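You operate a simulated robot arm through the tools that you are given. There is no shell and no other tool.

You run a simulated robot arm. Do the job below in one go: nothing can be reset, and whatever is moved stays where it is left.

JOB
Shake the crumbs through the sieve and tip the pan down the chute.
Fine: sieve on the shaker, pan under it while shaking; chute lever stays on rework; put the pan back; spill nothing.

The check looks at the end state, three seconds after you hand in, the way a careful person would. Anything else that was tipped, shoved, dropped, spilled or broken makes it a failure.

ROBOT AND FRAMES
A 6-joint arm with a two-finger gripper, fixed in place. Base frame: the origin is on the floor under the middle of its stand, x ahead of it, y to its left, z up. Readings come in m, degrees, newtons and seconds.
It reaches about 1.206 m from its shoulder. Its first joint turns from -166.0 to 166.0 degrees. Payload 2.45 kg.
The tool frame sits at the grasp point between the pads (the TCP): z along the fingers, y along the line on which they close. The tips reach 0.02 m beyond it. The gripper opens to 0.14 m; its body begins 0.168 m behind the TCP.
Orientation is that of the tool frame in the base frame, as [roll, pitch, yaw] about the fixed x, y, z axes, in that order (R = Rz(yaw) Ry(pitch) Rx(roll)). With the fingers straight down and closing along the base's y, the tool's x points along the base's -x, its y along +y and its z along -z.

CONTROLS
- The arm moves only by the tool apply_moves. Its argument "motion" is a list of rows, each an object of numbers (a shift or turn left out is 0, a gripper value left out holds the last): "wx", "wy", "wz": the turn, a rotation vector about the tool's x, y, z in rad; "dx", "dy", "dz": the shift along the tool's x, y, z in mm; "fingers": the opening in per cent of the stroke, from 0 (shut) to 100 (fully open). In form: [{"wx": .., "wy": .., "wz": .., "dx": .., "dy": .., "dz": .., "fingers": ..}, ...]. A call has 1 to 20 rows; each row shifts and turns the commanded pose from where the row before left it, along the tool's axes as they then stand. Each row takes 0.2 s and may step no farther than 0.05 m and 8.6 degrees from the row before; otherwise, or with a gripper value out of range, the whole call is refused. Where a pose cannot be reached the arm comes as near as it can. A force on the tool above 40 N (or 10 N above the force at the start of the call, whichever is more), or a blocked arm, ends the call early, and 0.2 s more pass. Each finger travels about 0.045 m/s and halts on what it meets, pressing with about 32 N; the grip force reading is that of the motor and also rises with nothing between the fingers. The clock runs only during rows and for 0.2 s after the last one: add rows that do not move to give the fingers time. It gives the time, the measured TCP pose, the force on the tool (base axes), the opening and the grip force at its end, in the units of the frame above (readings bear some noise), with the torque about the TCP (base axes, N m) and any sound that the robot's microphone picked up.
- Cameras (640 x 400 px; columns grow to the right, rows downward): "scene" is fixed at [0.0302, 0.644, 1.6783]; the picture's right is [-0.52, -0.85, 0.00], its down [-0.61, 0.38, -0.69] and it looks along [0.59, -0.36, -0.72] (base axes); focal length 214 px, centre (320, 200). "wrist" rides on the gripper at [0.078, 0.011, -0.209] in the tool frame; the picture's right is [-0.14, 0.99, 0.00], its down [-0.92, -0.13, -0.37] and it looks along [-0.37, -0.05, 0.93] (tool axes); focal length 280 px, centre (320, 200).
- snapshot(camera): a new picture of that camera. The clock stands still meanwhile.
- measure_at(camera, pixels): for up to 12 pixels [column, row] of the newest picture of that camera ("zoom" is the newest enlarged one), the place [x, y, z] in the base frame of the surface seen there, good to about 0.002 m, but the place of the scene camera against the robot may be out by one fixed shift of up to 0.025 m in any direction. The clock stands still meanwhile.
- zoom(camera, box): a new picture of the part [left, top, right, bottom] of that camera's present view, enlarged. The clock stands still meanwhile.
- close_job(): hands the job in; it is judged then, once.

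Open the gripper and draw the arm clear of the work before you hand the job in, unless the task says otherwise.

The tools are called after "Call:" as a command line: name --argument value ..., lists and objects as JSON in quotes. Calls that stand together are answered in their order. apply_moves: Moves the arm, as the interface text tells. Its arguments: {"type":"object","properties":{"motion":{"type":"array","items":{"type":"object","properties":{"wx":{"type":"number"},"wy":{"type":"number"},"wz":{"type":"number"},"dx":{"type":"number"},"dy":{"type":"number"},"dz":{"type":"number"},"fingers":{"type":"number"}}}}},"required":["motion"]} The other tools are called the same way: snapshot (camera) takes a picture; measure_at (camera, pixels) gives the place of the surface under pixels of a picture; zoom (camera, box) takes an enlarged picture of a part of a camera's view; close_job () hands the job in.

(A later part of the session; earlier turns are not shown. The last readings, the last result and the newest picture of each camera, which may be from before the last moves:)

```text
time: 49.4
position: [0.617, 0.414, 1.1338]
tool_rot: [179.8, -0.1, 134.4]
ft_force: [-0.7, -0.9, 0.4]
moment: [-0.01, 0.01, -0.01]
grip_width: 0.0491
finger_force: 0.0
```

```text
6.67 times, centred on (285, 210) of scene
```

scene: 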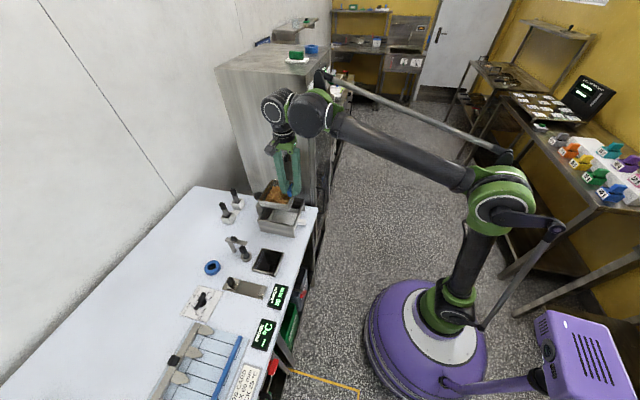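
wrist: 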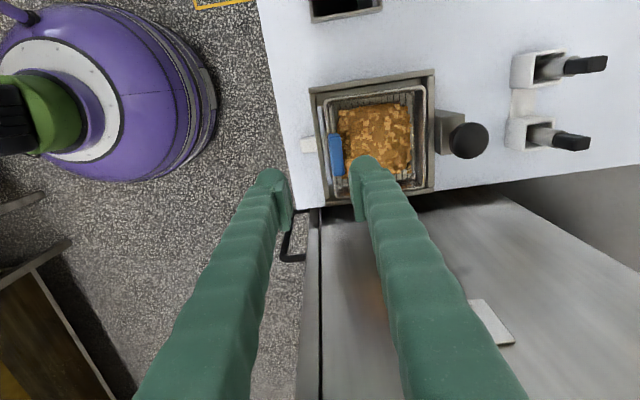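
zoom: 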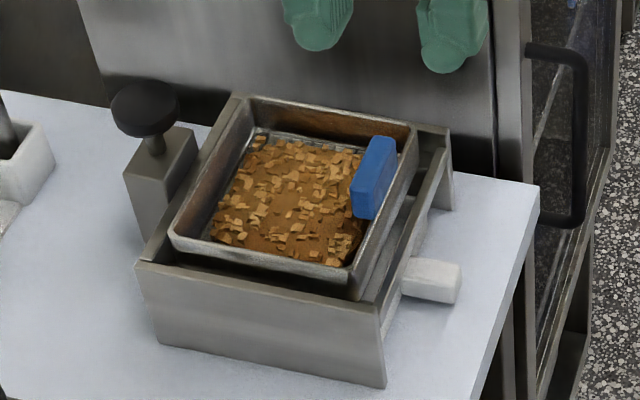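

The sieve sits properly on the shaker with the pan beneath it. Now I'll close the fingers and move above the black mushroom knob at about (0.7355, 0.531), whose top is at z≈1.030.

Call:
apply_moves --motion '[{"dy": 20, "fingers": 0}, {"dy": 30, "fingers": 0}, {"dy": 35, "fingers": 0}, {"dy": 35, "fingers": 0}, {"dy": 30, "fingers": 0}, {"dy": 17, "fingers": 0}, {"dz": 20, "fingers": 0}, {"dz": 20, "fingers": 0}, {"fingers": 0}]'

Call:
snapshot --camera "wrist"

Call:
zoom --camera "scene" --box '[230, 150, 330, 240]'

```text
time: 51.4
position: [0.7378, 0.5327, 1.0922]
tool_rot: [180.0, 0.0, 134.5]
ft_force: [0.7, -0.4, 0.1]
moment: [0.03, -0.01, -0.01]
grip_width: 0.0
finger_force: 29.9
```

```text
taken
```

wrist: 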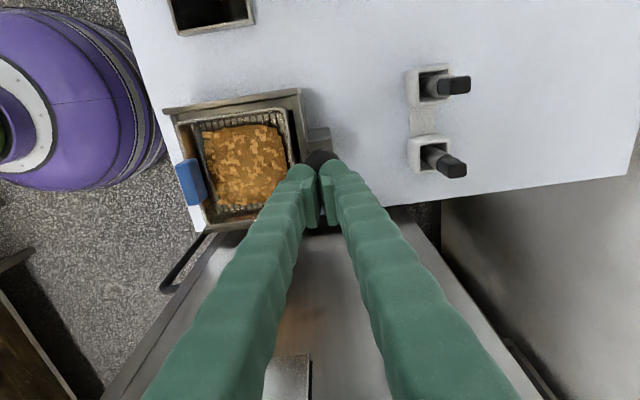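

```text
4.44 times, centred on (280, 195) of scene
```

zoom: 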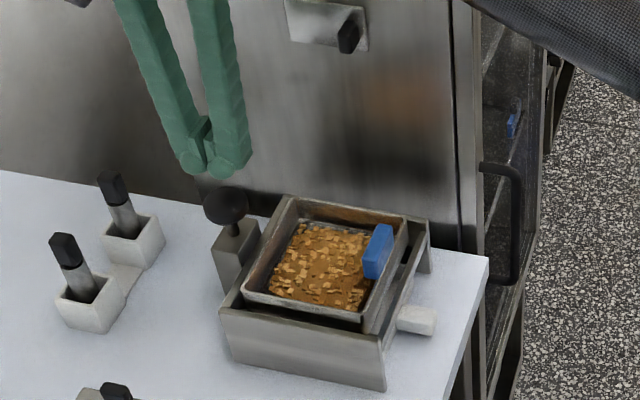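

The closed fingertips are above the knob, so I'll come down to just above it and then press slowly, watching force and sound.

Call:
apply_moves --motion '[{"dz": 15, "fingers": 0}, {"dz": 15, "fingers": 0}, {"dz": 8, "fingers": 0}, {"fingers": 0}]'

Call:
apply_moves --motion '[{"dz": 3, "fingers": 0}, {"dz": 3, "fingers": 0}, {"dz": 3, "fingers": 0}, {"fingers": 0}]'

Call:
zoom --camera "scene" --box '[230, 150, 330, 240]'

```text
time: 52.4
position: [0.7379, 0.5317, 1.0549]
tool_rot: [179.9, 0.1, 134.5]
ft_force: [-0.5, 1.0, 0.4]
moment: [0.0, -0.02, 0.0]
grip_width: 0.0
finger_force: 29.8
```

```text
time: 53.4
position: [0.7365, 0.5306, 1.0466]
tool_rot: [179.9, 0.0, 134.5]
ft_force: [1.0, 0.1, 2.1]
moment: [0.0, -0.03, -0.01]
grip_width: 0.0062
finger_force: 29.5
```

```text
4.44 times, centred on (280, 195) of scene
```

zoom: 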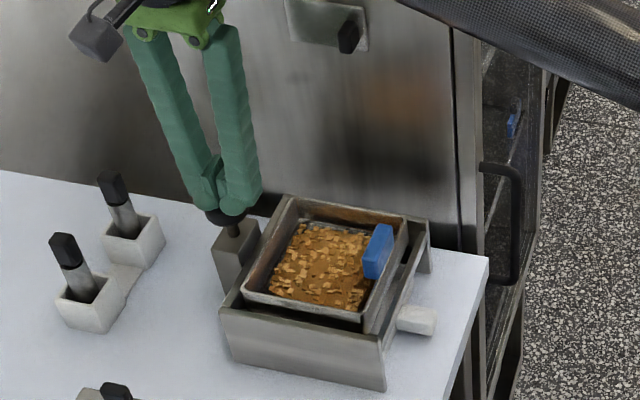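

The tips touch the knob with 2.1 N upward, and the fingers spread 6 mm over its dome. I'll press on in small steps, listening for a response.

Call:
apply_moves --motion '[{"dz": 2, "fingers": 0}, {"dz": 2, "fingers": 0}, {"fingers": 0}]'

Call:
zoom --camera "scene" --box '[230, 150, 330, 240]'

```text
time: 54.2
position: [0.7365, 0.5317, 1.043]
tool_rot: [179.9, 0.1, 134.5]
ft_force: [1.7, -0.3, 3.8]
moment: [-0.03, -0.03, 0.03]
grip_width: 0.0061
finger_force: 29.1
```

```text
4.44 times, centred on (280, 195) of scene
```

zoom: 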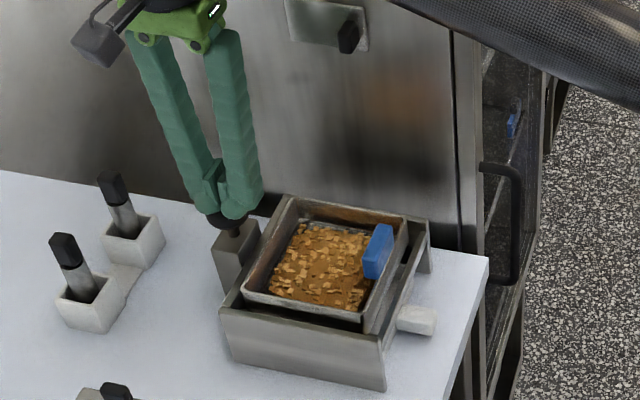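

The knob yields like a spring (3.8 N after about 7 mm). I'll press further while watching.

Call:
apply_moves --motion '[{"dz": 3, "fingers": 0}, {"dz": 3, "fingers": 0}, {"fingers": 0}]'

Call:
apply_moves --motion '[{"dz": 3, "fingers": 0}, {"dz": 3, "fingers": 0}, {"fingers": 0}]'

Call:
zoom --camera "scene" --box '[230, 150, 330, 240]'

```text
time: 55.0
position: [0.7362, 0.5316, 1.0365]
tool_rot: [179.9, 0.1, 134.5]
ft_force: [-0.5, -1.8, 5.2]
moment: [-0.05, 0.02, 0.01]
grip_width: 0.0059
finger_force: 29.1
```

```text
time: 55.8
position: [0.7366, 0.5309, 1.0326]
tool_rot: [179.8, 0.0, 134.4]
ft_force: [-1.3, 0.3, 6.7]
moment: [0.0, -0.01, -0.03]
grip_width: 0.0058
finger_force: 29.3
heard: click
```

```text
4.44 times, centred on (280, 195) of scene
```

zoom: 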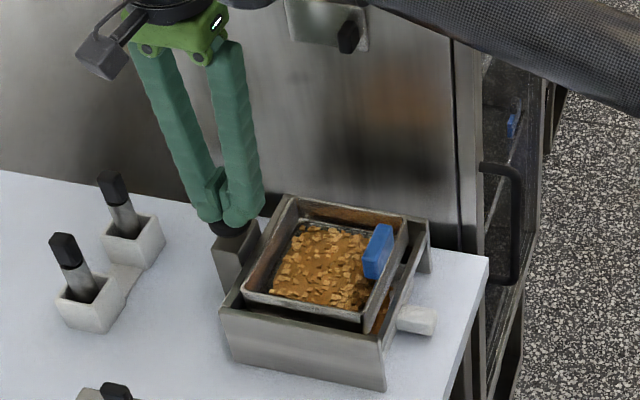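

There was a click, and some brown bits now show in the pan at (383,310) in the zoom. I'll hold it for a moment to see whether shaking continues or each press counts as one stroke.

Call:
apply_moves --motion '[{"fingers": 0}, {"fingers": 0}, {"fingers": 0}, {"fingers": 0}, {"fingers": 0}]'

Call:
zoom --camera "scene" --box '[255, 185, 315, 230]'

```text
time: 57.0
position: [0.7362, 0.5326, 1.0325]
tool_rot: [179.9, 0.0, 134.4]
ft_force: [-1.5, 1.5, 6.0]
moment: [0.02, 0.06, 0.06]
grip_width: 0.0058
finger_force: 29.7
```

```text
8.89 times, centred on (285, 208) of scene
```

zoom: 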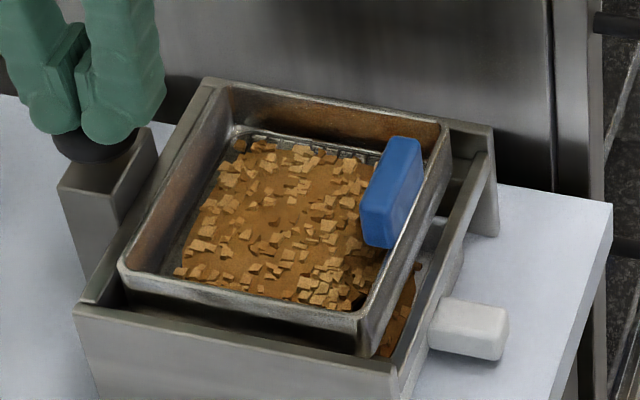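

Holding does nothing more, so each click is one shake. I'll let the knob rise and press again, then compare the crumbs left in the sieve.

Call:
apply_moves --motion '[{"dz": -7, "fingers": 0}, {"dz": -7, "fingers": 0}, {"dz": -6, "fingers": 0}, {"fingers": 0}, {"dz": 5, "fingers": 0}, {"dz": 5, "fingers": 0}, {"dz": 5, "fingers": 0}, {"dz": 5, "fingers": 0}, {"fingers": 0}]'

Call:
zoom --camera "scene" --box '[255, 185, 315, 230]'

```text
time: 59.0
position: [0.7366, 0.5307, 1.0307]
tool_rot: [179.9, -0.1, 134.5]
ft_force: [2.4, 0.0, 6.8]
moment: [-0.01, -0.07, 0.01]
grip_width: 0.0059
finger_force: 29.9
heard: click
```

```text
8.89 times, centred on (285, 208) of scene
```

zoom: 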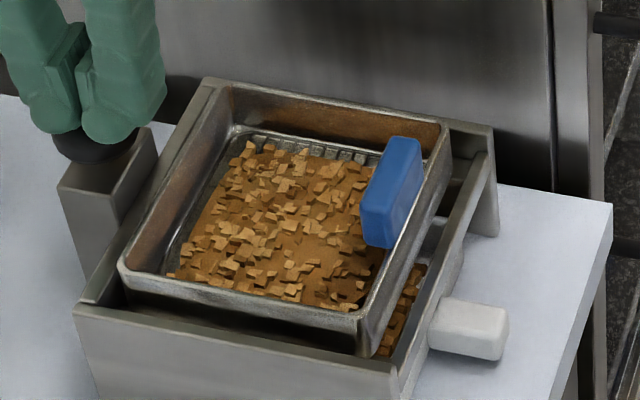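

A second click moved more crumbs into the pan, and the sieve's layer is shrinking. I'll keep pumping, two strokes per call.

Call:
apply_moves --motion '[{"dz": -7, "fingers": 0}, {"dz": -7, "fingers": 0}, {"dz": -6, "fingers": 0}, {"fingers": 0}, {"dz": 5, "fingers": 0}, {"dz": 5, "fingers": 0}, {"dz": 5, "fingers": 0}, {"dz": 5, "fingers": 0}, {"fingers": 0}, {"dz": -7, "fingers": 0}, {"dz": -7, "fingers": 0}, {"dz": -6, "fingers": 0}, {"fingers": 0}, {"dz": 5, "fingers": 0}, {"dz": 5, "fingers": 0}, {"dz": 5, "fingers": 0}, {"dz": 5, "fingers": 0}, {"fingers": 0}]'

Call:
zoom --camera "scene" --box '[255, 185, 315, 230]'

```text
time: 62.8
position: [0.7372, 0.5311, 1.0314]
tool_rot: [179.9, 0.1, 134.5]
ft_force: [-0.1, 3.5, 7.0]
moment: [0.06, 0.0, 0.03]
grip_width: 0.0061
finger_force: 29.5
heard: click, click
```

```text
8.89 times, centred on (285, 208) of scene
```

zoom: 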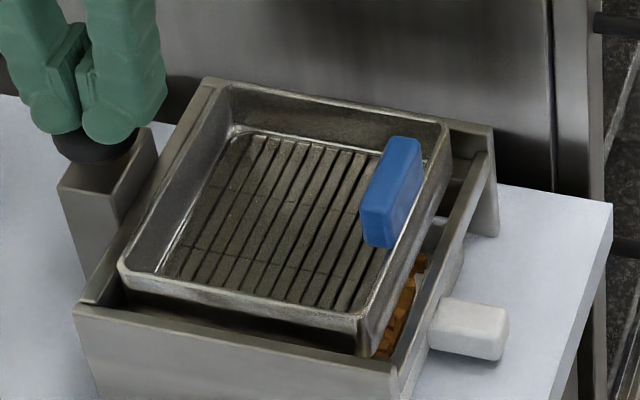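

After four strokes the sieve is empty and the pan holds the crumbs. I'll release the knob, lift clear and step back toward the robot to look at the pan.

Call:
apply_moves --motion '[{"dz": -6, "fingers": 0}, {"dz": -10, "fingers": 0}, {"dz": -20, "fingers": 0}, {"dz": -30, "fingers": 0}, {"dz": -30, "fingers": 0}, {"dz": -25, "fingers": 0}, {"dy": -30, "fingers": 0}, {"dy": -45, "fingers": 0}, {"dy": -45, "fingers": 0}, {"dy": -45, "fingers": 0}, {"dy": -45, "fingers": 0}, {"dy": -45, "fingers": 0}, {"dy": -45, "fingers": 0}]'

Call:
snapshot --camera "wrist"

Call:
zoom --camera "wrist" --box '[380, 80, 600, 240]'

Call:
zoom --camera "scene" --box '[220, 170, 320, 240]'

```text
time: 65.6
position: [0.5234, 0.3207, 1.1514]
tool_rot: [179.9, 0.0, 134.5]
ft_force: [-0.1, 0.7, -0.6]
moment: [-0.07, 0.1, 0.01]
grip_width: 0.0001
finger_force: 29.4
```

```text
taken
```

wrist: 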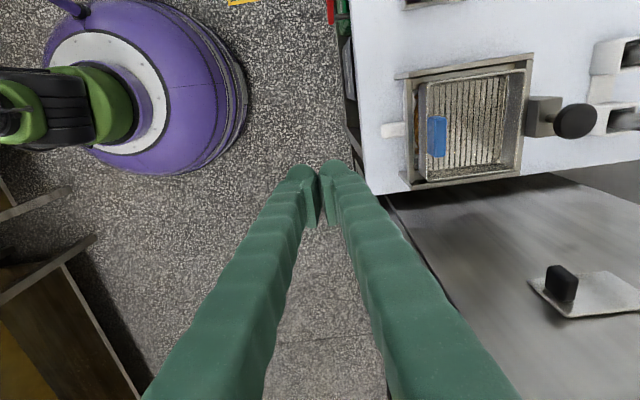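

```text
2.50 times, centred on (490, 160) of wrist
```

zoom: 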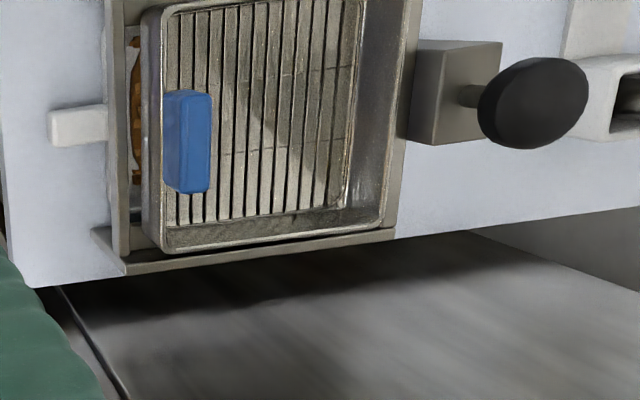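

```text
5.71 times, centred on (270, 205) of scene
```

zoom: 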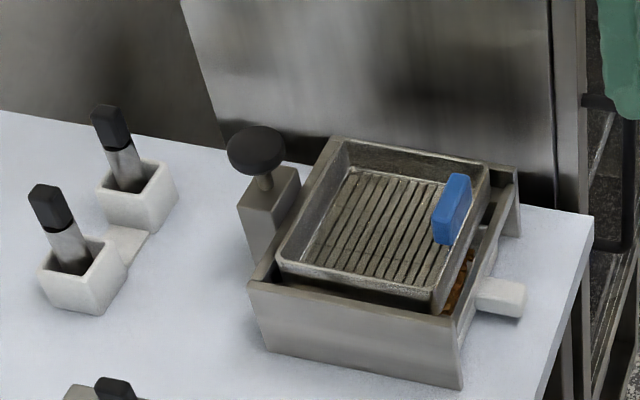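

The sieve is empty and still seated, and the knob has sprung back. For the pan I want the gripper level, pointing along the handle with the camera on top, so I'll first turn the wrist about its axis here in free space.

Call:
apply_moves --motion '[{"wz": 0.1428, "fingers": 40}, {"wz": 0.1428, "fingers": 40}, {"wz": 0.1428, "fingers": 40}, {"wz": 0.1428, "fingers": 40}, {"wz": 0.1428, "fingers": 40}, {"wz": 0.1428, "fingers": 40}, {"wz": 0.1428, "fingers": 40}, {"wz": 0.1428, "fingers": 40}, {"wz": 0.1428, "fingers": 40}, {"wz": 0.1428, "fingers": 40}, {"wz": 0.1428, "fingers": 40}]'

Call:
snapshot --camera "wrist"

Call:
snapshot --camera "scene"

```text
time: 68.0
position: [0.524, 0.3199, 1.1527]
tool_rot: [180.0, -0.1, 44.4]
ft_force: [0.4, 1.0, 0.0]
moment: [-0.02, -0.04, 0.03]
grip_width: 0.0559
finger_force: 0.1
```

```text
taken
```

wrist: 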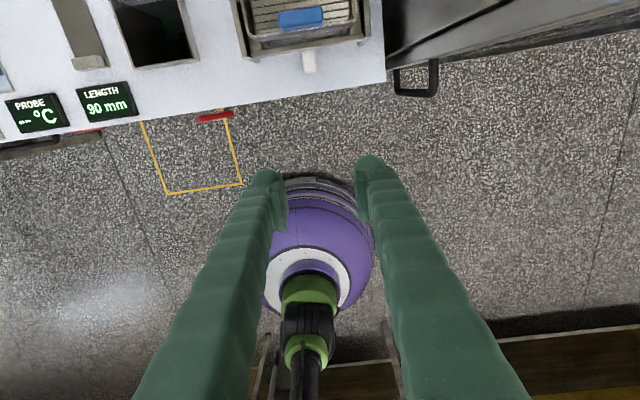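

```text
taken
```

scene: 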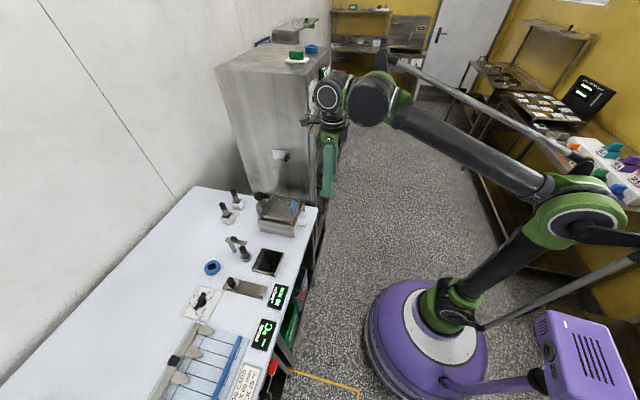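

The wrist turned fine (yaw 44.4°). Now I'll pitch the gripper up from vertical toward level in stages, first about 42°.

Call:
apply_moves --motion '[{"wy": 0.145, "fingers": 40}, {"wy": 0.145, "fingers": 40}, {"wy": 0.145, "fingers": 40}, {"wy": 0.145, "fingers": 40}, {"wy": 0.145, "fingers": 40}]'

Call:
snapshot --camera "wrist"

Call:
snapshot --camera "scene"

```text
time: 69.2
position: [0.5243, 0.3201, 1.1515]
tool_rot: [-179.9, -41.7, 44.4]
ft_force: [-0.7, 0.0, -0.5]
moment: [-0.04, 0.05, 0.01]
grip_width: 0.0561
finger_force: 0.0
```

```text
taken
```

wrist: 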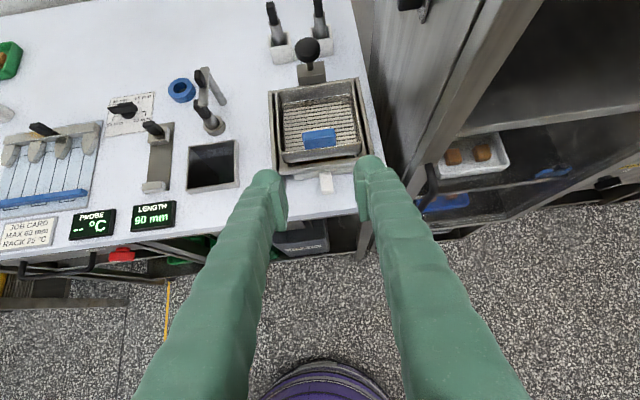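

```text
taken
```

scene: 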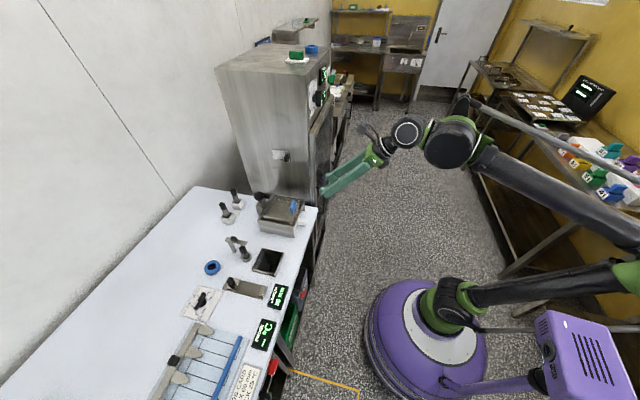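

This pose gives a fine forward view: the pan handle is at (327,183), with the shaker and the chute (212,165). I'll zoom in on the handle and the pan, and on the bench front for the lever.

Call:
zoom --camera "wrist" --box '[255, 70, 385, 210]'

Call:
measure_at --camera "wrist" --pixels '[[320, 176], [332, 176], [326, 178], [320, 190], [333, 190], [326, 188], [290, 176], [360, 172], [190, 147], [237, 142], [190, 190], [237, 183]]'

Call:
zoom --camera "wrist" --box '[100, 190, 370, 290]'

```text
2.86 times, centred on (320, 140) of wrist
```

zoom: 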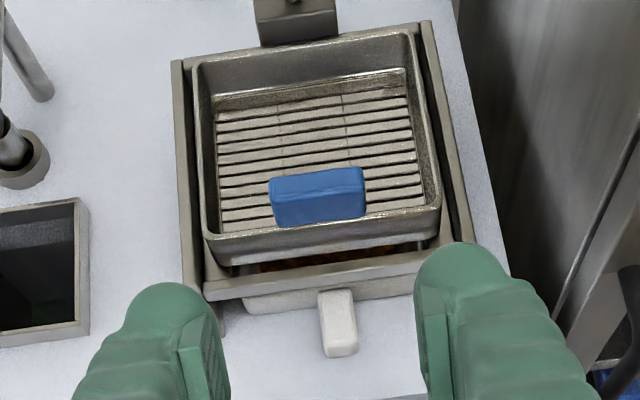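

```text
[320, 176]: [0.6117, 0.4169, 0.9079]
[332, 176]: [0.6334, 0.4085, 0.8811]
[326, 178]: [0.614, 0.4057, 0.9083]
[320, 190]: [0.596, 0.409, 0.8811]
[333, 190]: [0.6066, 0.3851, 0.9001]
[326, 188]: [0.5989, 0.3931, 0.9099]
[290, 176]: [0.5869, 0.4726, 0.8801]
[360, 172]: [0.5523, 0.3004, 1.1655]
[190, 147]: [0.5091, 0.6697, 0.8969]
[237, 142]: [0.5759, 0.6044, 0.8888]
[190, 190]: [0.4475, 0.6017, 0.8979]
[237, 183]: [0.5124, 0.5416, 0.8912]
```

```text
2.37 times, centred on (235, 240) of wrist
```

zoom: 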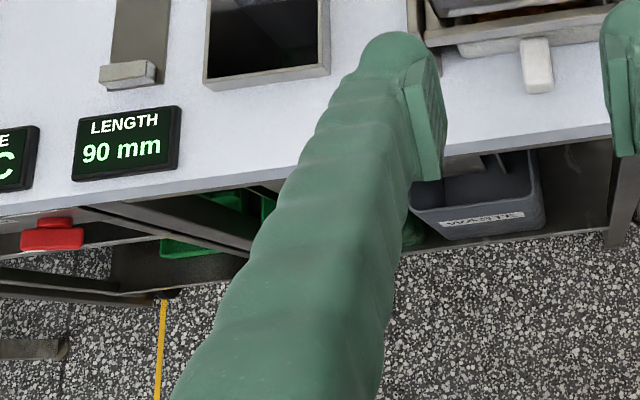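

The handle top is at z≈0.909, spans T −0.151…−0.131 (20 mm wide), and its tip is at N≈0.695. I'll bring the gripper fully level now, still high above the bench.

Call:
apply_moves --motion '[{"wy": 0.1405, "fingers": 40}, {"wy": 0.1405, "fingers": 40}, {"wy": 0.1405, "fingers": 40}, {"wy": 0.1405, "fingers": 40}, {"wy": 0.1405, "fingers": 40}, {"wy": 0.14, "fingers": 40}]'

Call:
snapshot --camera "wrist"

Call:
snapshot --camera "scene"

```text
time: 70.6
position: [0.5232, 0.3212, 1.1512]
tool_rot: [-158.1, -90.0, 22.6]
ft_force: [-0.2, 0.8, 0.2]
moment: [0.01, 0.02, 0.03]
grip_width: 0.0562
finger_force: 0.1
```

```text
taken
```

wrist: 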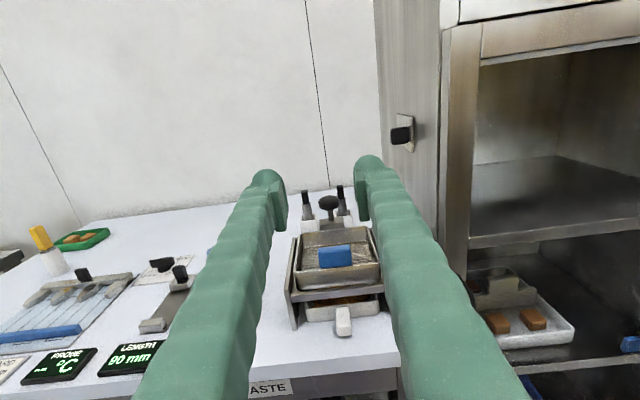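

```text
taken
```

scene: 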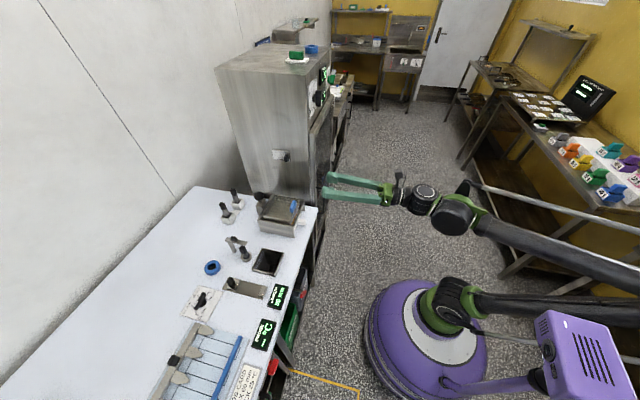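

The gripper is level, pointing at the bench with the camera above. Before touching the full pan I'll rehearse the tipping motion over the chute with the empty gripper, about 10 cm higher than needed; first I'll move to the start point above the chute.

Call:
apply_moves --motion '[{"dx": -8.5, "dy": -31.2, "dz": 10}, {"dx": -8.5, "dy": -31.2, "dz": 10}, {"dx": -8.5, "dy": -31.2, "dz": 10}, {"dx": -8.5, "dy": -31.2, "dz": 10}, {"dx": -8.5, "dy": -31.2, "dz": 10}, {"dx": -8.5, "dy": -31.2, "dz": 10}]'

Call:
snapshot --camera "wrist"

```text
time: 72.0
position: [0.433, 0.4966, 1.0998]
tool_rot: [-160.5, -89.9, 24.8]
ft_force: [0.9, -0.6, 0.5]
moment: [0.04, 0.02, -0.02]
grip_width: 0.0561
finger_force: 0.1
```

```text
taken
```

wrist: 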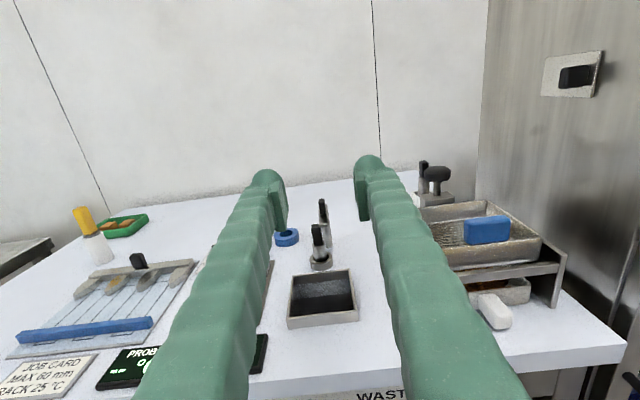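

The gripper is in line with the chute, whose rim is at (322,298). A "WASTE" label shows at the bottom edge near (382,394), so I'll zoom in there and on the pan seen from this side.

Call:
zoom --camera "wrist" --box '[240, 330, 480, 400]'

Call:
zoom --camera "wrist" --box '[400, 190, 600, 370]'

Call:
measure_at --camera "wrist" --pixels '[[288, 325], [359, 319], [352, 270], [293, 276], [294, 320], [352, 314], [346, 274], [299, 280], [380, 394], [322, 322], [322, 295], [540, 340]]'

```text
2.67 times, centred on (360, 365) of wrist
```

zoom: 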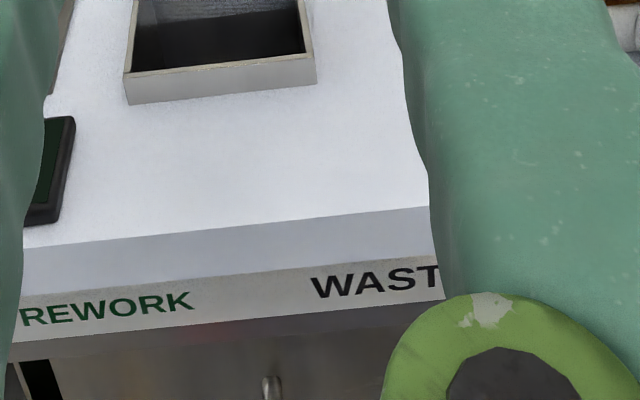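

```text
2.22 times, centred on (500, 280) of wrist
```

zoom: 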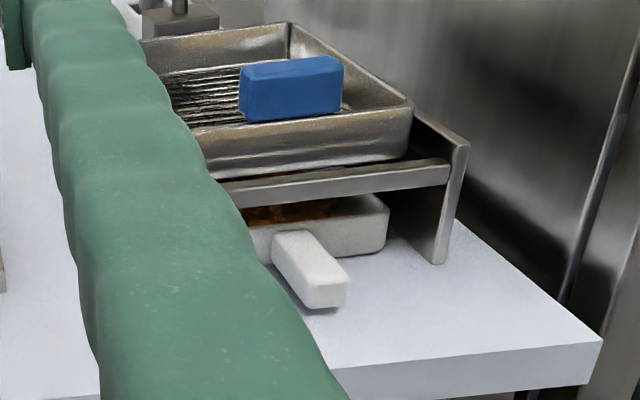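

```text
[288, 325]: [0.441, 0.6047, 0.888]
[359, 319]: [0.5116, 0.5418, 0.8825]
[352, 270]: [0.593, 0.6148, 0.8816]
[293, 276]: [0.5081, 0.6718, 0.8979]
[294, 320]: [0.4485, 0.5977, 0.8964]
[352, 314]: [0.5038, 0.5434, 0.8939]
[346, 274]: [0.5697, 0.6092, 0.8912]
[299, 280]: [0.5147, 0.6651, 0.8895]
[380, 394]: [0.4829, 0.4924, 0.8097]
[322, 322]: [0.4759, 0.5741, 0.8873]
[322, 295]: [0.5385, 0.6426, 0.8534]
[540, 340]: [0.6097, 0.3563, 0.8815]
```

The front strip reads REWORK on the left and WASTE on the right, and the lever handle measured at T≈0.113 lies on the REWORK side. Now I'll rehearse the 120° corner tip with the empty gripper, first half.

Call:
apply_moves --motion '[{"dx": 12, "dy": -0.6, "dz": 0.7, "wy": -0.1085, "wz": -0.088}, {"dx": 11.9, "dy": -1, "dz": 1.2, "wy": -0.1085, "wz": -0.088}, {"dx": 12.1, "dy": -1.4, "dz": 1.7, "wy": -0.1085, "wz": -0.088}, {"dx": 12, "dy": -1.8, "dz": 2.2, "wy": -0.1085, "wz": -0.088}, {"dx": 12.1, "dy": -2.2, "dz": 2.7, "wy": -0.1085, "wz": -0.088}, {"dx": 13.6, "dy": -1.9, "dz": 2.4, "wy": -0.1085, "wz": -0.088}, {"dx": 15.1, "dy": -1.4, "dz": 1.8, "wy": -0.1085, "wz": -0.088}, {"dx": 16, "dy": -0.8, "dz": 1, "wy": -0.1085, "wz": -0.088}]'

Call:
snapshot --camera "scene"

```text
time: 73.8
position: [0.4417, 0.5606, 1.1788]
tool_rot: [141.1, -25.8, 83.5]
ft_force: [0.4, 0.2, 0.2]
moment: [0.05, 0.0, 0.03]
grip_width: 0.056
finger_force: 0.0
```

```text
taken
```

scene: 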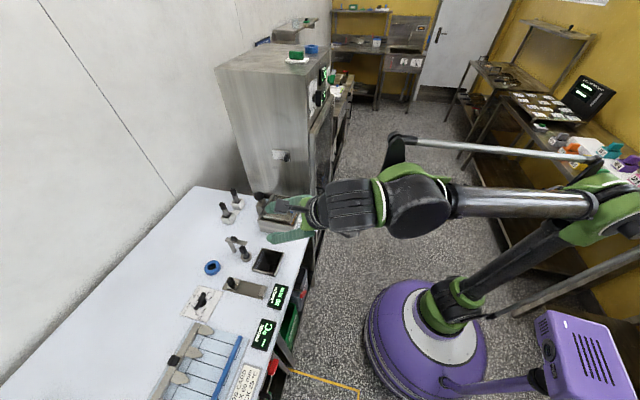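

The rehearsal matches my calculation within a millimetre at 64° tilt. I'll rehearse the rest up to 120°.

Call:
apply_moves --motion '[{"dx": 16.7, "dy": -0.1, "dz": 0.1, "wy": -0.1085, "wz": -0.088}, {"dx": 16.9, "dy": 0.8, "dz": -1, "wy": -0.1085, "wz": -0.088}, {"dx": 16.5, "dy": 0.3, "dz": -0.4, "wy": -0.1085, "wz": -0.088}, {"dx": 16.3, "dy": -0.2, "dz": 0.2, "wy": -0.1085, "wz": -0.088}, {"dx": 16.3, "dy": -0.6, "dz": 0.8, "wy": -0.1085, "wz": -0.088}, {"dx": 16.5, "dy": -1, "dz": 1.3, "wy": -0.1085, "wz": -0.088}, {"dx": 16.8, "dy": -1.6, "dz": 1.9, "wy": -0.1085, "wz": -0.088}]'

Call:
snapshot --camera "scene"

Call:
snapshot --camera "wrist"

```text
time: 75.4
position: [0.4544, 0.6678, 1.1791]
tool_rot: [141.1, 30.2, 83.6]
ft_force: [0.2, -0.2, 0.8]
moment: [0.12, 0.01, 0.07]
grip_width: 0.056
finger_force: 0.0
```

```text
taken
```

scene: 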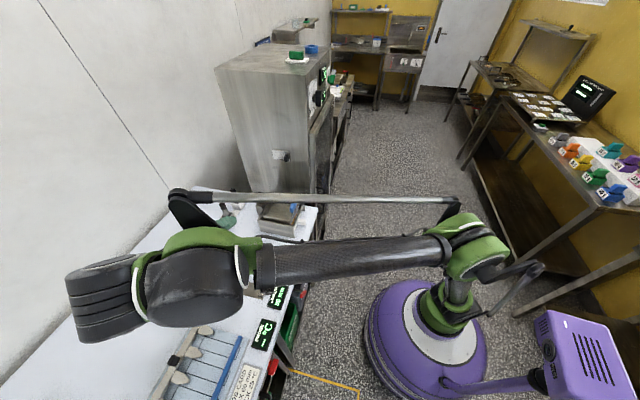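

```text
taken
```

wrist: 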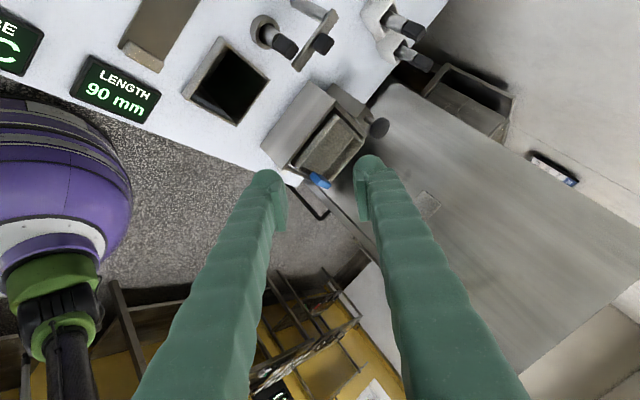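

The full 120° tip is reachable with free space around the arm. I'll run the exact reverse motion to bring the gripper back level.

Call:
apply_moves --motion '[{"dx": -17, "wy": 0.1085, "wz": 0.088}, {"dx": -16.6, "dy": -0.4, "dz": 0.5, "wy": 0.1085, "wz": 0.088}, {"dx": -16.3, "dy": -0.8, "dz": 1, "wy": 0.1085, "wz": 0.088}, {"dx": -16.2, "dy": -1.3, "dz": 1.6, "wy": 0.1085, "wz": 0.088}, {"dx": -16.3, "dy": -1.8, "dz": 2.2, "wy": 0.1085, "wz": 0.088}, {"dx": -16.6, "dy": -2.3, "dz": 2.8, "wy": 0.1085, "wz": 0.088}, {"dx": -16.6, "dy": -1.3, "dz": 1.6, "wy": 0.1085, "wz": 0.088}, {"dx": -16.1, "dy": -0.6, "dz": 0.8, "wy": 0.1085, "wz": 0.088}, {"dx": -15.2, "wy": 0.1085, "wz": 0.088}, {"dx": -13.9, "dy": 0.7, "dz": -0.9, "wy": 0.1085, "wz": 0.088}, {"dx": -12.4, "dy": 1.1, "dz": -1.4, "wy": 0.1085, "wz": 0.088}, {"dx": -12.3, "dy": 0.8, "dz": -0.9, "wy": 0.1085, "wz": 0.088}, {"dx": -12.2, "dy": 0.3, "dz": -0.3, "wy": 0.1085, "wz": 0.088}, {"dx": -12, "wy": 0.1085, "wz": 0.088}, {"dx": -12, "dy": -0.5, "dz": 0.6, "wy": 0.1085, "wz": 0.088}]'

Call:
snapshot --camera "wrist"

```text
time: 78.6
position: [0.4348, 0.4968, 1.1006]
tool_rot: [170.4, -90.0, 54.2]
ft_force: [0.0, -0.5, 0.4]
moment: [0.0, 0.01, 0.01]
grip_width: 0.0561
finger_force: 0.1
```

```text
taken
```

wrist: 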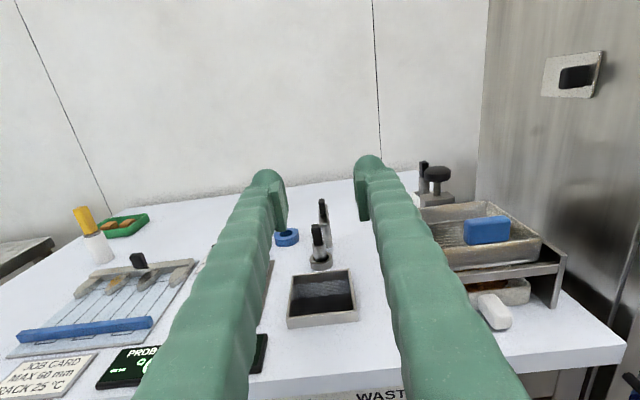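

The gripper is level again. Next I'll move in front of the pan's handle at a safe distance and height, and check what is around, including the oven's door handle.

Call:
apply_moves --motion '[{"dx": -16.7, "dy": 31.8, "dz": -13}, {"dx": -16.7, "dy": 31.8, "dz": -13}, {"dx": -16.7, "dy": 31.8, "dz": -13}, {"dx": -16.7, "dy": 31.8, "dz": -13}, {"dx": -16.7, "dy": 31.8, "dz": -13}, {"dx": -16.7, "dy": 31.8, "dz": -13}]'

Call:
snapshot --camera "wrist"

Call:
snapshot --camera "scene"

```text
time: 80.0
position: [0.5129, 0.3039, 1.0004]
tool_rot: [-156.1, -89.9, 20.5]
ft_force: [0.1, -1.3, 0.9]
moment: [0.0, -0.01, -0.01]
grip_width: 0.056
finger_force: 0.1
```

```text
taken
```

wrist: 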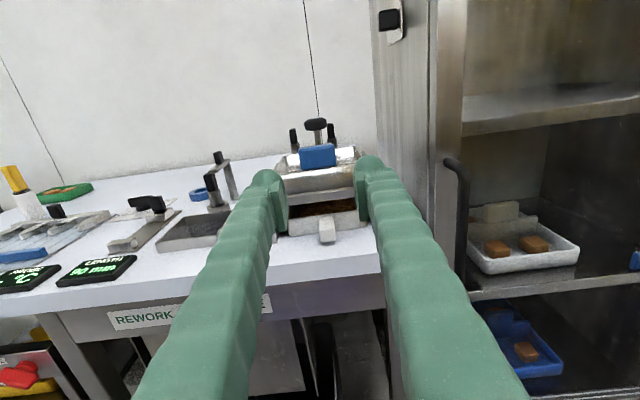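

```text
taken
```

scene: 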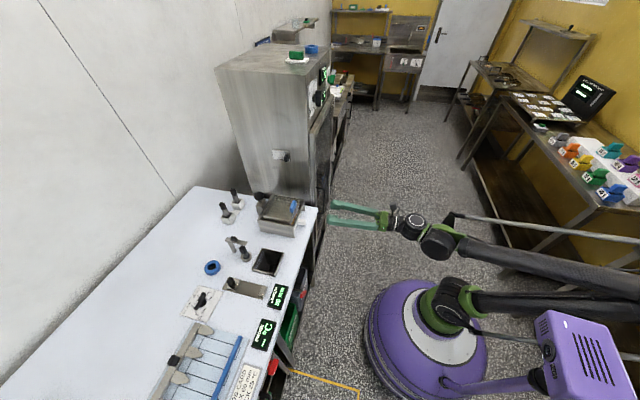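

The oven's black door handle is at (457,205), to the right. I'll measure it and the pan handle and crossbar from here.

Call:
measure_at --camera "wrist" --pixels '[[450, 163], [459, 200], [462, 250], [440, 200], [427, 200], [326, 222], [326, 235], [320, 230], [334, 230], [320, 180], [320, 195], [345, 205]]'

Call:
zoom --camera "wrist" --box '[270, 110, 380, 260]'

```text
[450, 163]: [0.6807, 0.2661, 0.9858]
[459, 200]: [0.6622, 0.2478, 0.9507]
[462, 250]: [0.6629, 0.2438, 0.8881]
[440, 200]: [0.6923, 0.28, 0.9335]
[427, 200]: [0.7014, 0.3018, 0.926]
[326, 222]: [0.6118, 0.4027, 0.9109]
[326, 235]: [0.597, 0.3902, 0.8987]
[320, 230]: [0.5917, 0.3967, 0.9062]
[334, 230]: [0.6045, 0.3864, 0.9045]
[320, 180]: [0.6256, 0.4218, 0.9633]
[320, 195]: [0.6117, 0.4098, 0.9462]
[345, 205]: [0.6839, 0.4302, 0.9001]
```

```text
2.67 times, centred on (325, 185) of wrist
```

zoom: 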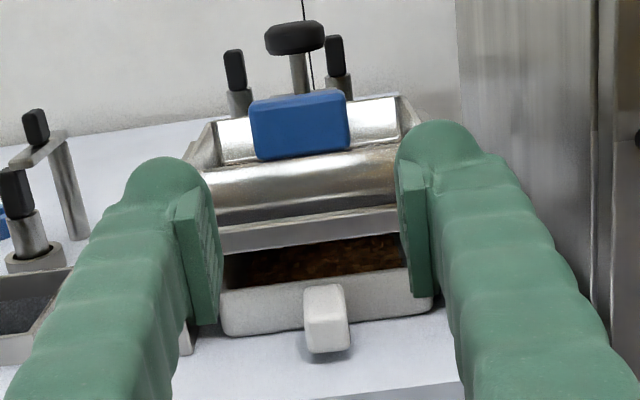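

The pan handle's front face is at N≈0.699, T≈−0.140, with its top at z≈0.910, and the oven handle is about 7 cm clear of my approach. I'll measure my own fingertips to know how close to the bench top they may go.

Call:
measure_at --camera "wrist" --pixels '[[268, 171], [258, 180], [275, 180], [280, 200], [285, 215], [283, 228], [370, 157], [380, 165], [362, 180], [360, 200], [362, 215], [276, 231]]'

Call:
zoom --camera "scene" --box '[300, 170, 440, 260]'

```text
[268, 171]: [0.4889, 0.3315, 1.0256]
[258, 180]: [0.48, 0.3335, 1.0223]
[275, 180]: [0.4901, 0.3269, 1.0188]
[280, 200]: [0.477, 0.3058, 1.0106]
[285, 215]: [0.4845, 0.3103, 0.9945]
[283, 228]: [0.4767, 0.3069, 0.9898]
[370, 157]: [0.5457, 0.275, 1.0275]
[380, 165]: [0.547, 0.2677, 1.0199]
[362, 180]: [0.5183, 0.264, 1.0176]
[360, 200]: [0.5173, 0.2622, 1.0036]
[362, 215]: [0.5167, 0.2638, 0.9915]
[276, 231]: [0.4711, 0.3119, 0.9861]
```

```text
4.44 times, centred on (370, 215) of scene
```

zoom: 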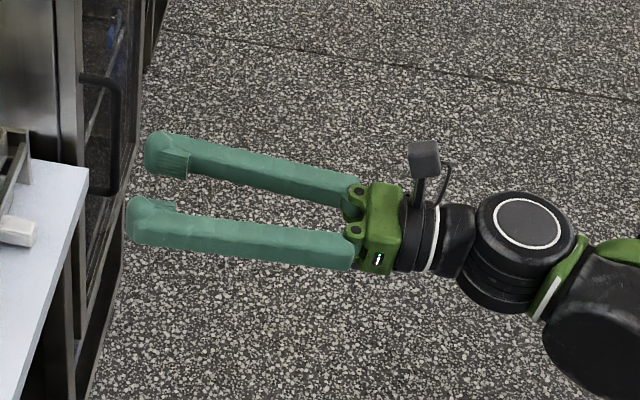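

My fingertips reach about 27 mm above and below the TCP, so on the bench I must hold the handle's upper part at z≈0.911. I'll pull the pan out a little, then take a better hold beyond the bench edge. First I'll lower in front of the handle, still clear of the bench edge (N≈0.683).

Call:
apply_moves --motion '[{"dx": -30, "dy": -1.5, "fingers": 40}, {"dx": -30, "dy": -1.2, "fingers": 40}, {"dx": -25, "fingers": 40}, {"dx": -4.4, "fingers": 40}, {"fingers": 40}]'

Call:
snapshot --camera "wrist"

Call:
zoom --camera "wrist" --box '[250, 90, 390, 250]'

```text
time: 81.2
position: [0.5093, 0.3064, 0.9114]
tool_rot: [-153.4, -89.9, 18.0]
ft_force: [-0.2, 0.8, -0.5]
moment: [0.03, 0.03, 0.01]
grip_width: 0.0562
finger_force: 0.0
```

```text
taken
```

wrist: 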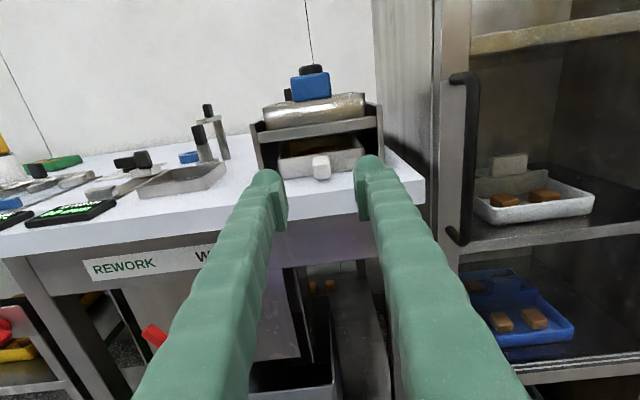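

```text
2.50 times, centred on (320, 170) of wrist
```

zoom: 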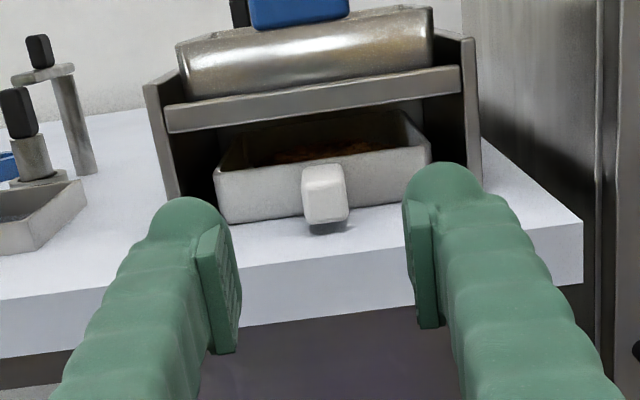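

The handle is centred between the pads, the lever's red end at (153,335) leans to REWORK, and the pan holds the crumbs. I'll move straight forward until the pads are around the handle.

Call:
apply_moves --motion '[{"dz": 30, "dy": 1, "fingers": 40}, {"dz": 30, "fingers": 40}, {"dz": 30, "fingers": 40}, {"dz": 20, "fingers": 40}, {"dz": 10, "fingers": 40}, {"dz": 6, "fingers": 40}]'

Call:
snapshot --camera "wrist"

Call:
zoom --camera "wrist" --box '[250, 120, 390, 280]'

Call:
zoom --camera "scene" --box '[250, 180, 350, 250]'

```text
time: 82.6
position: [0.6008, 0.3949, 0.9115]
tool_rot: [-153.7, -89.9, 18.2]
ft_force: [0.7, 0.9, -0.2]
moment: [0.02, -0.04, -0.02]
grip_width: 0.0559
finger_force: 0.1
```

```text
taken
```

wrist: 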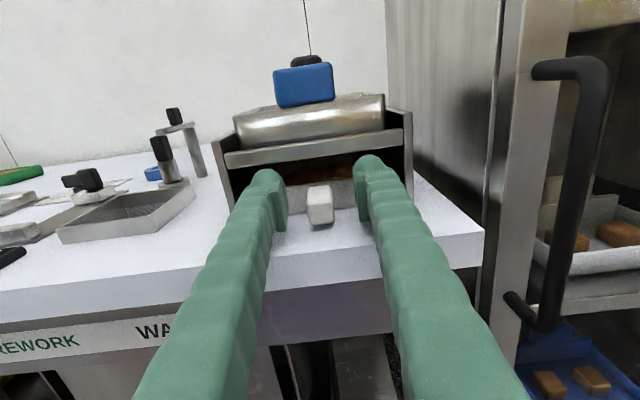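

```text
2.50 times, centred on (320, 200) of wrist
```

zoom: 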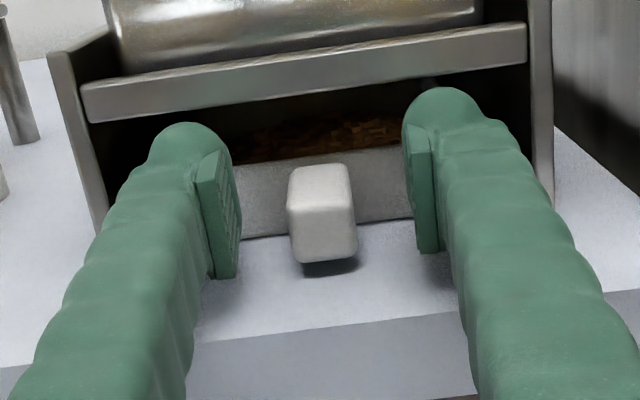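

```text
5.71 times, centred on (300, 215) of scene
```

zoom: 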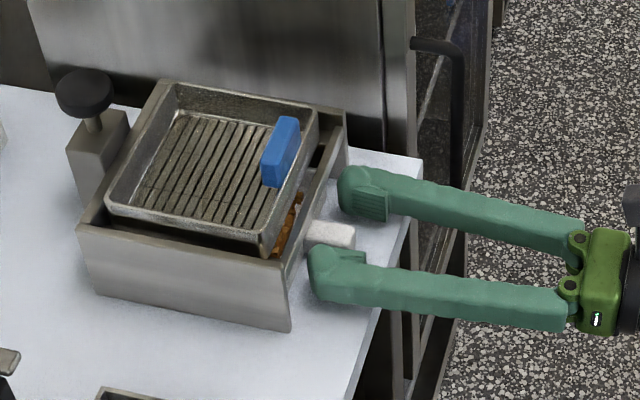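

The handle lies between the pads with no contact force. I'll close on it.

Call:
apply_moves --motion '[{"fingers": 0}, {"fingers": 0}, {"fingers": 0}, {"fingers": 0}, {"fingers": 0}]'

Call:
zoom --camera "wrist" --box '[250, 120, 390, 280]'

```text
time: 83.8
position: [0.6002, 0.393, 0.9107]
tool_rot: [-153.4, -89.9, 17.9]
ft_force: [0.3, 0.1, -0.2]
moment: [-0.03, 0.0, 0.03]
grip_width: 0.0208
finger_force: 32.1
```

```text
2.50 times, centred on (320, 200) of wrist
```

zoom: 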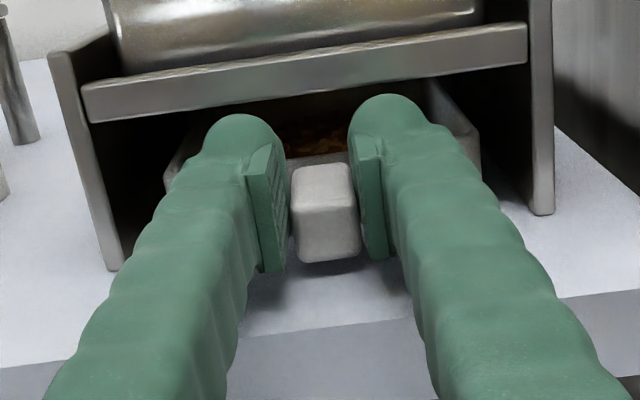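

The handle is held (20.8 mm, 32 N). I'll slide the pan out 60 mm along the bench, slowly, without lifting.

Call:
apply_moves --motion '[{"dz": -3, "fingers": 0}, {"dz": -6, "fingers": 0}, {"dz": -10, "fingers": 0}, {"dz": -10, "fingers": 0}, {"dz": -10, "fingers": 0}, {"dz": -10, "fingers": 0}, {"dz": -7, "fingers": 0}, {"dz": -4, "fingers": 0}, {"fingers": 0}]'

Call:
snapshot --camera "wrist"

Call:
zoom --camera "scene" --box '[250, 180, 350, 250]'

```text
time: 85.8
position: [0.5575, 0.3526, 0.9116]
tool_rot: [-153.7, -89.9, 18.3]
ft_force: [1.0, -0.4, -0.2]
moment: [-0.05, 0.06, 0.03]
grip_width: 0.0206
finger_force: 31.9
```

```text
taken
```

wrist: 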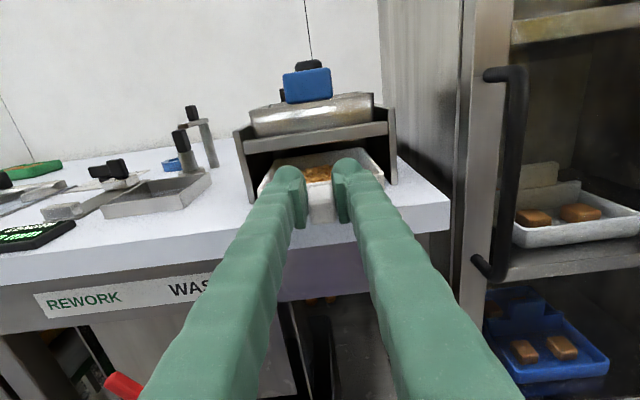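

```text
5.71 times, centred on (300, 215) of scene
```

zoom: 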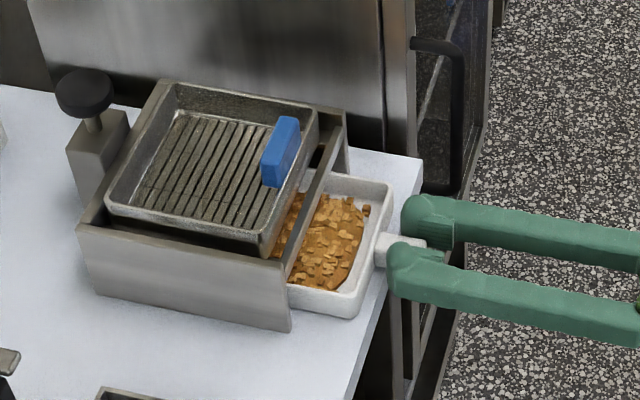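

The pan slid out cleanly with the crumbs inside. It rests on the bench with the handle past the edge, so I'll release, lower 13 mm and move 12 mm forward for a full-height hold on the handle.

Call:
apply_moves --motion '[{"fingers": 20}, {"fingers": 30}, {"fingers": 32}, {"fingers": 32}, {"dx": -5, "fingers": 32}, {"dx": -5, "fingers": 32}, {"dx": -3.5, "fingers": 32}, {"dz": 6, "fingers": 32}, {"dz": 5, "fingers": 32}, {"fingers": 32}]'

Call:
snapshot --camera "wrist"

Call:
zoom --camera "wrist" --box '[250, 120, 390, 280]'

Call:
zoom --camera "scene" --box '[270, 185, 350, 245]'

```text
time: 88.0
position: [0.5638, 0.3584, 0.8984]
tool_rot: [-130.8, -89.9, -4.5]
ft_force: [-20.3, -21.8, 0.4]
moment: [-0.37, 0.35, 0.94]
grip_width: 0.0453
finger_force: 0.8
```

```text
taken
```

wrist: 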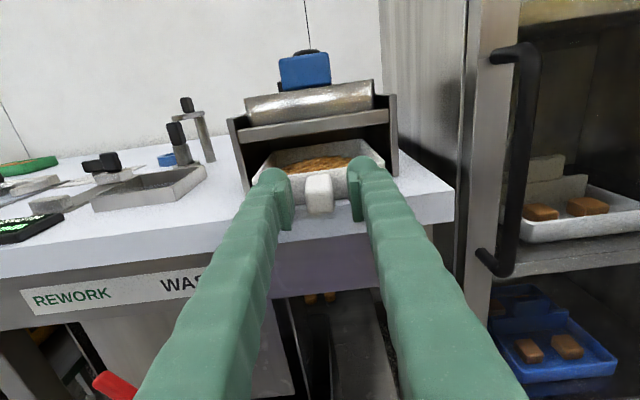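

```text
2.50 times, centred on (320, 200) of wrist
```

zoom: 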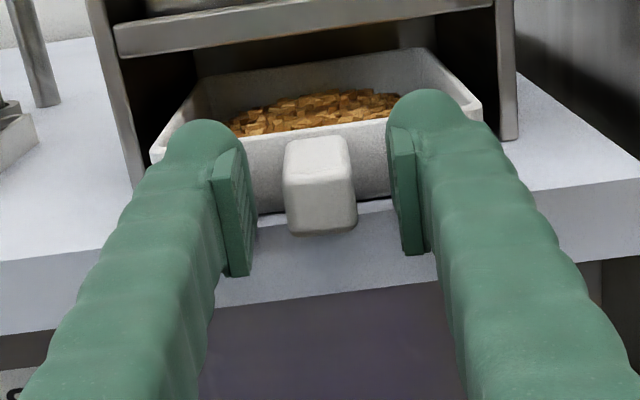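

```text
6.67 times, centred on (310, 215) of scene
```

zoom: 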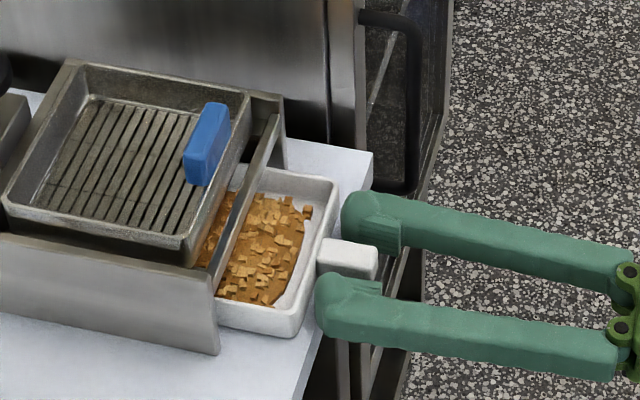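

The force shows −30 N along the approach, so the fingertips are touching the bench's front edge. I'll back off 6 mm at once and check that the force vanishes.

Call:
apply_moves --motion '[{"dz": -4, "fingers": 32}, {"dz": -3, "fingers": 32}, {"fingers": 32}]'

Call:
zoom --camera "wrist" --box '[250, 120, 390, 280]'

```text
time: 88.8
position: [0.5606, 0.3559, 0.8977]
tool_rot: [-153.6, -89.9, 18.2]
ft_force: [0.4, -0.7, 0.8]
moment: [0.03, 0.02, -0.02]
grip_width: 0.0449
finger_force: 0.0
```

```text
2.50 times, centred on (320, 200) of wrist
```

zoom: 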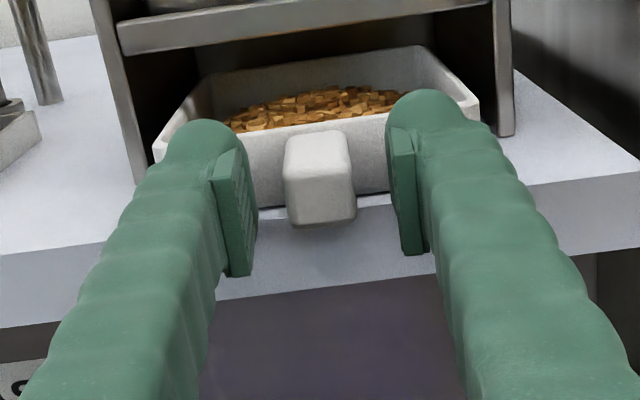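

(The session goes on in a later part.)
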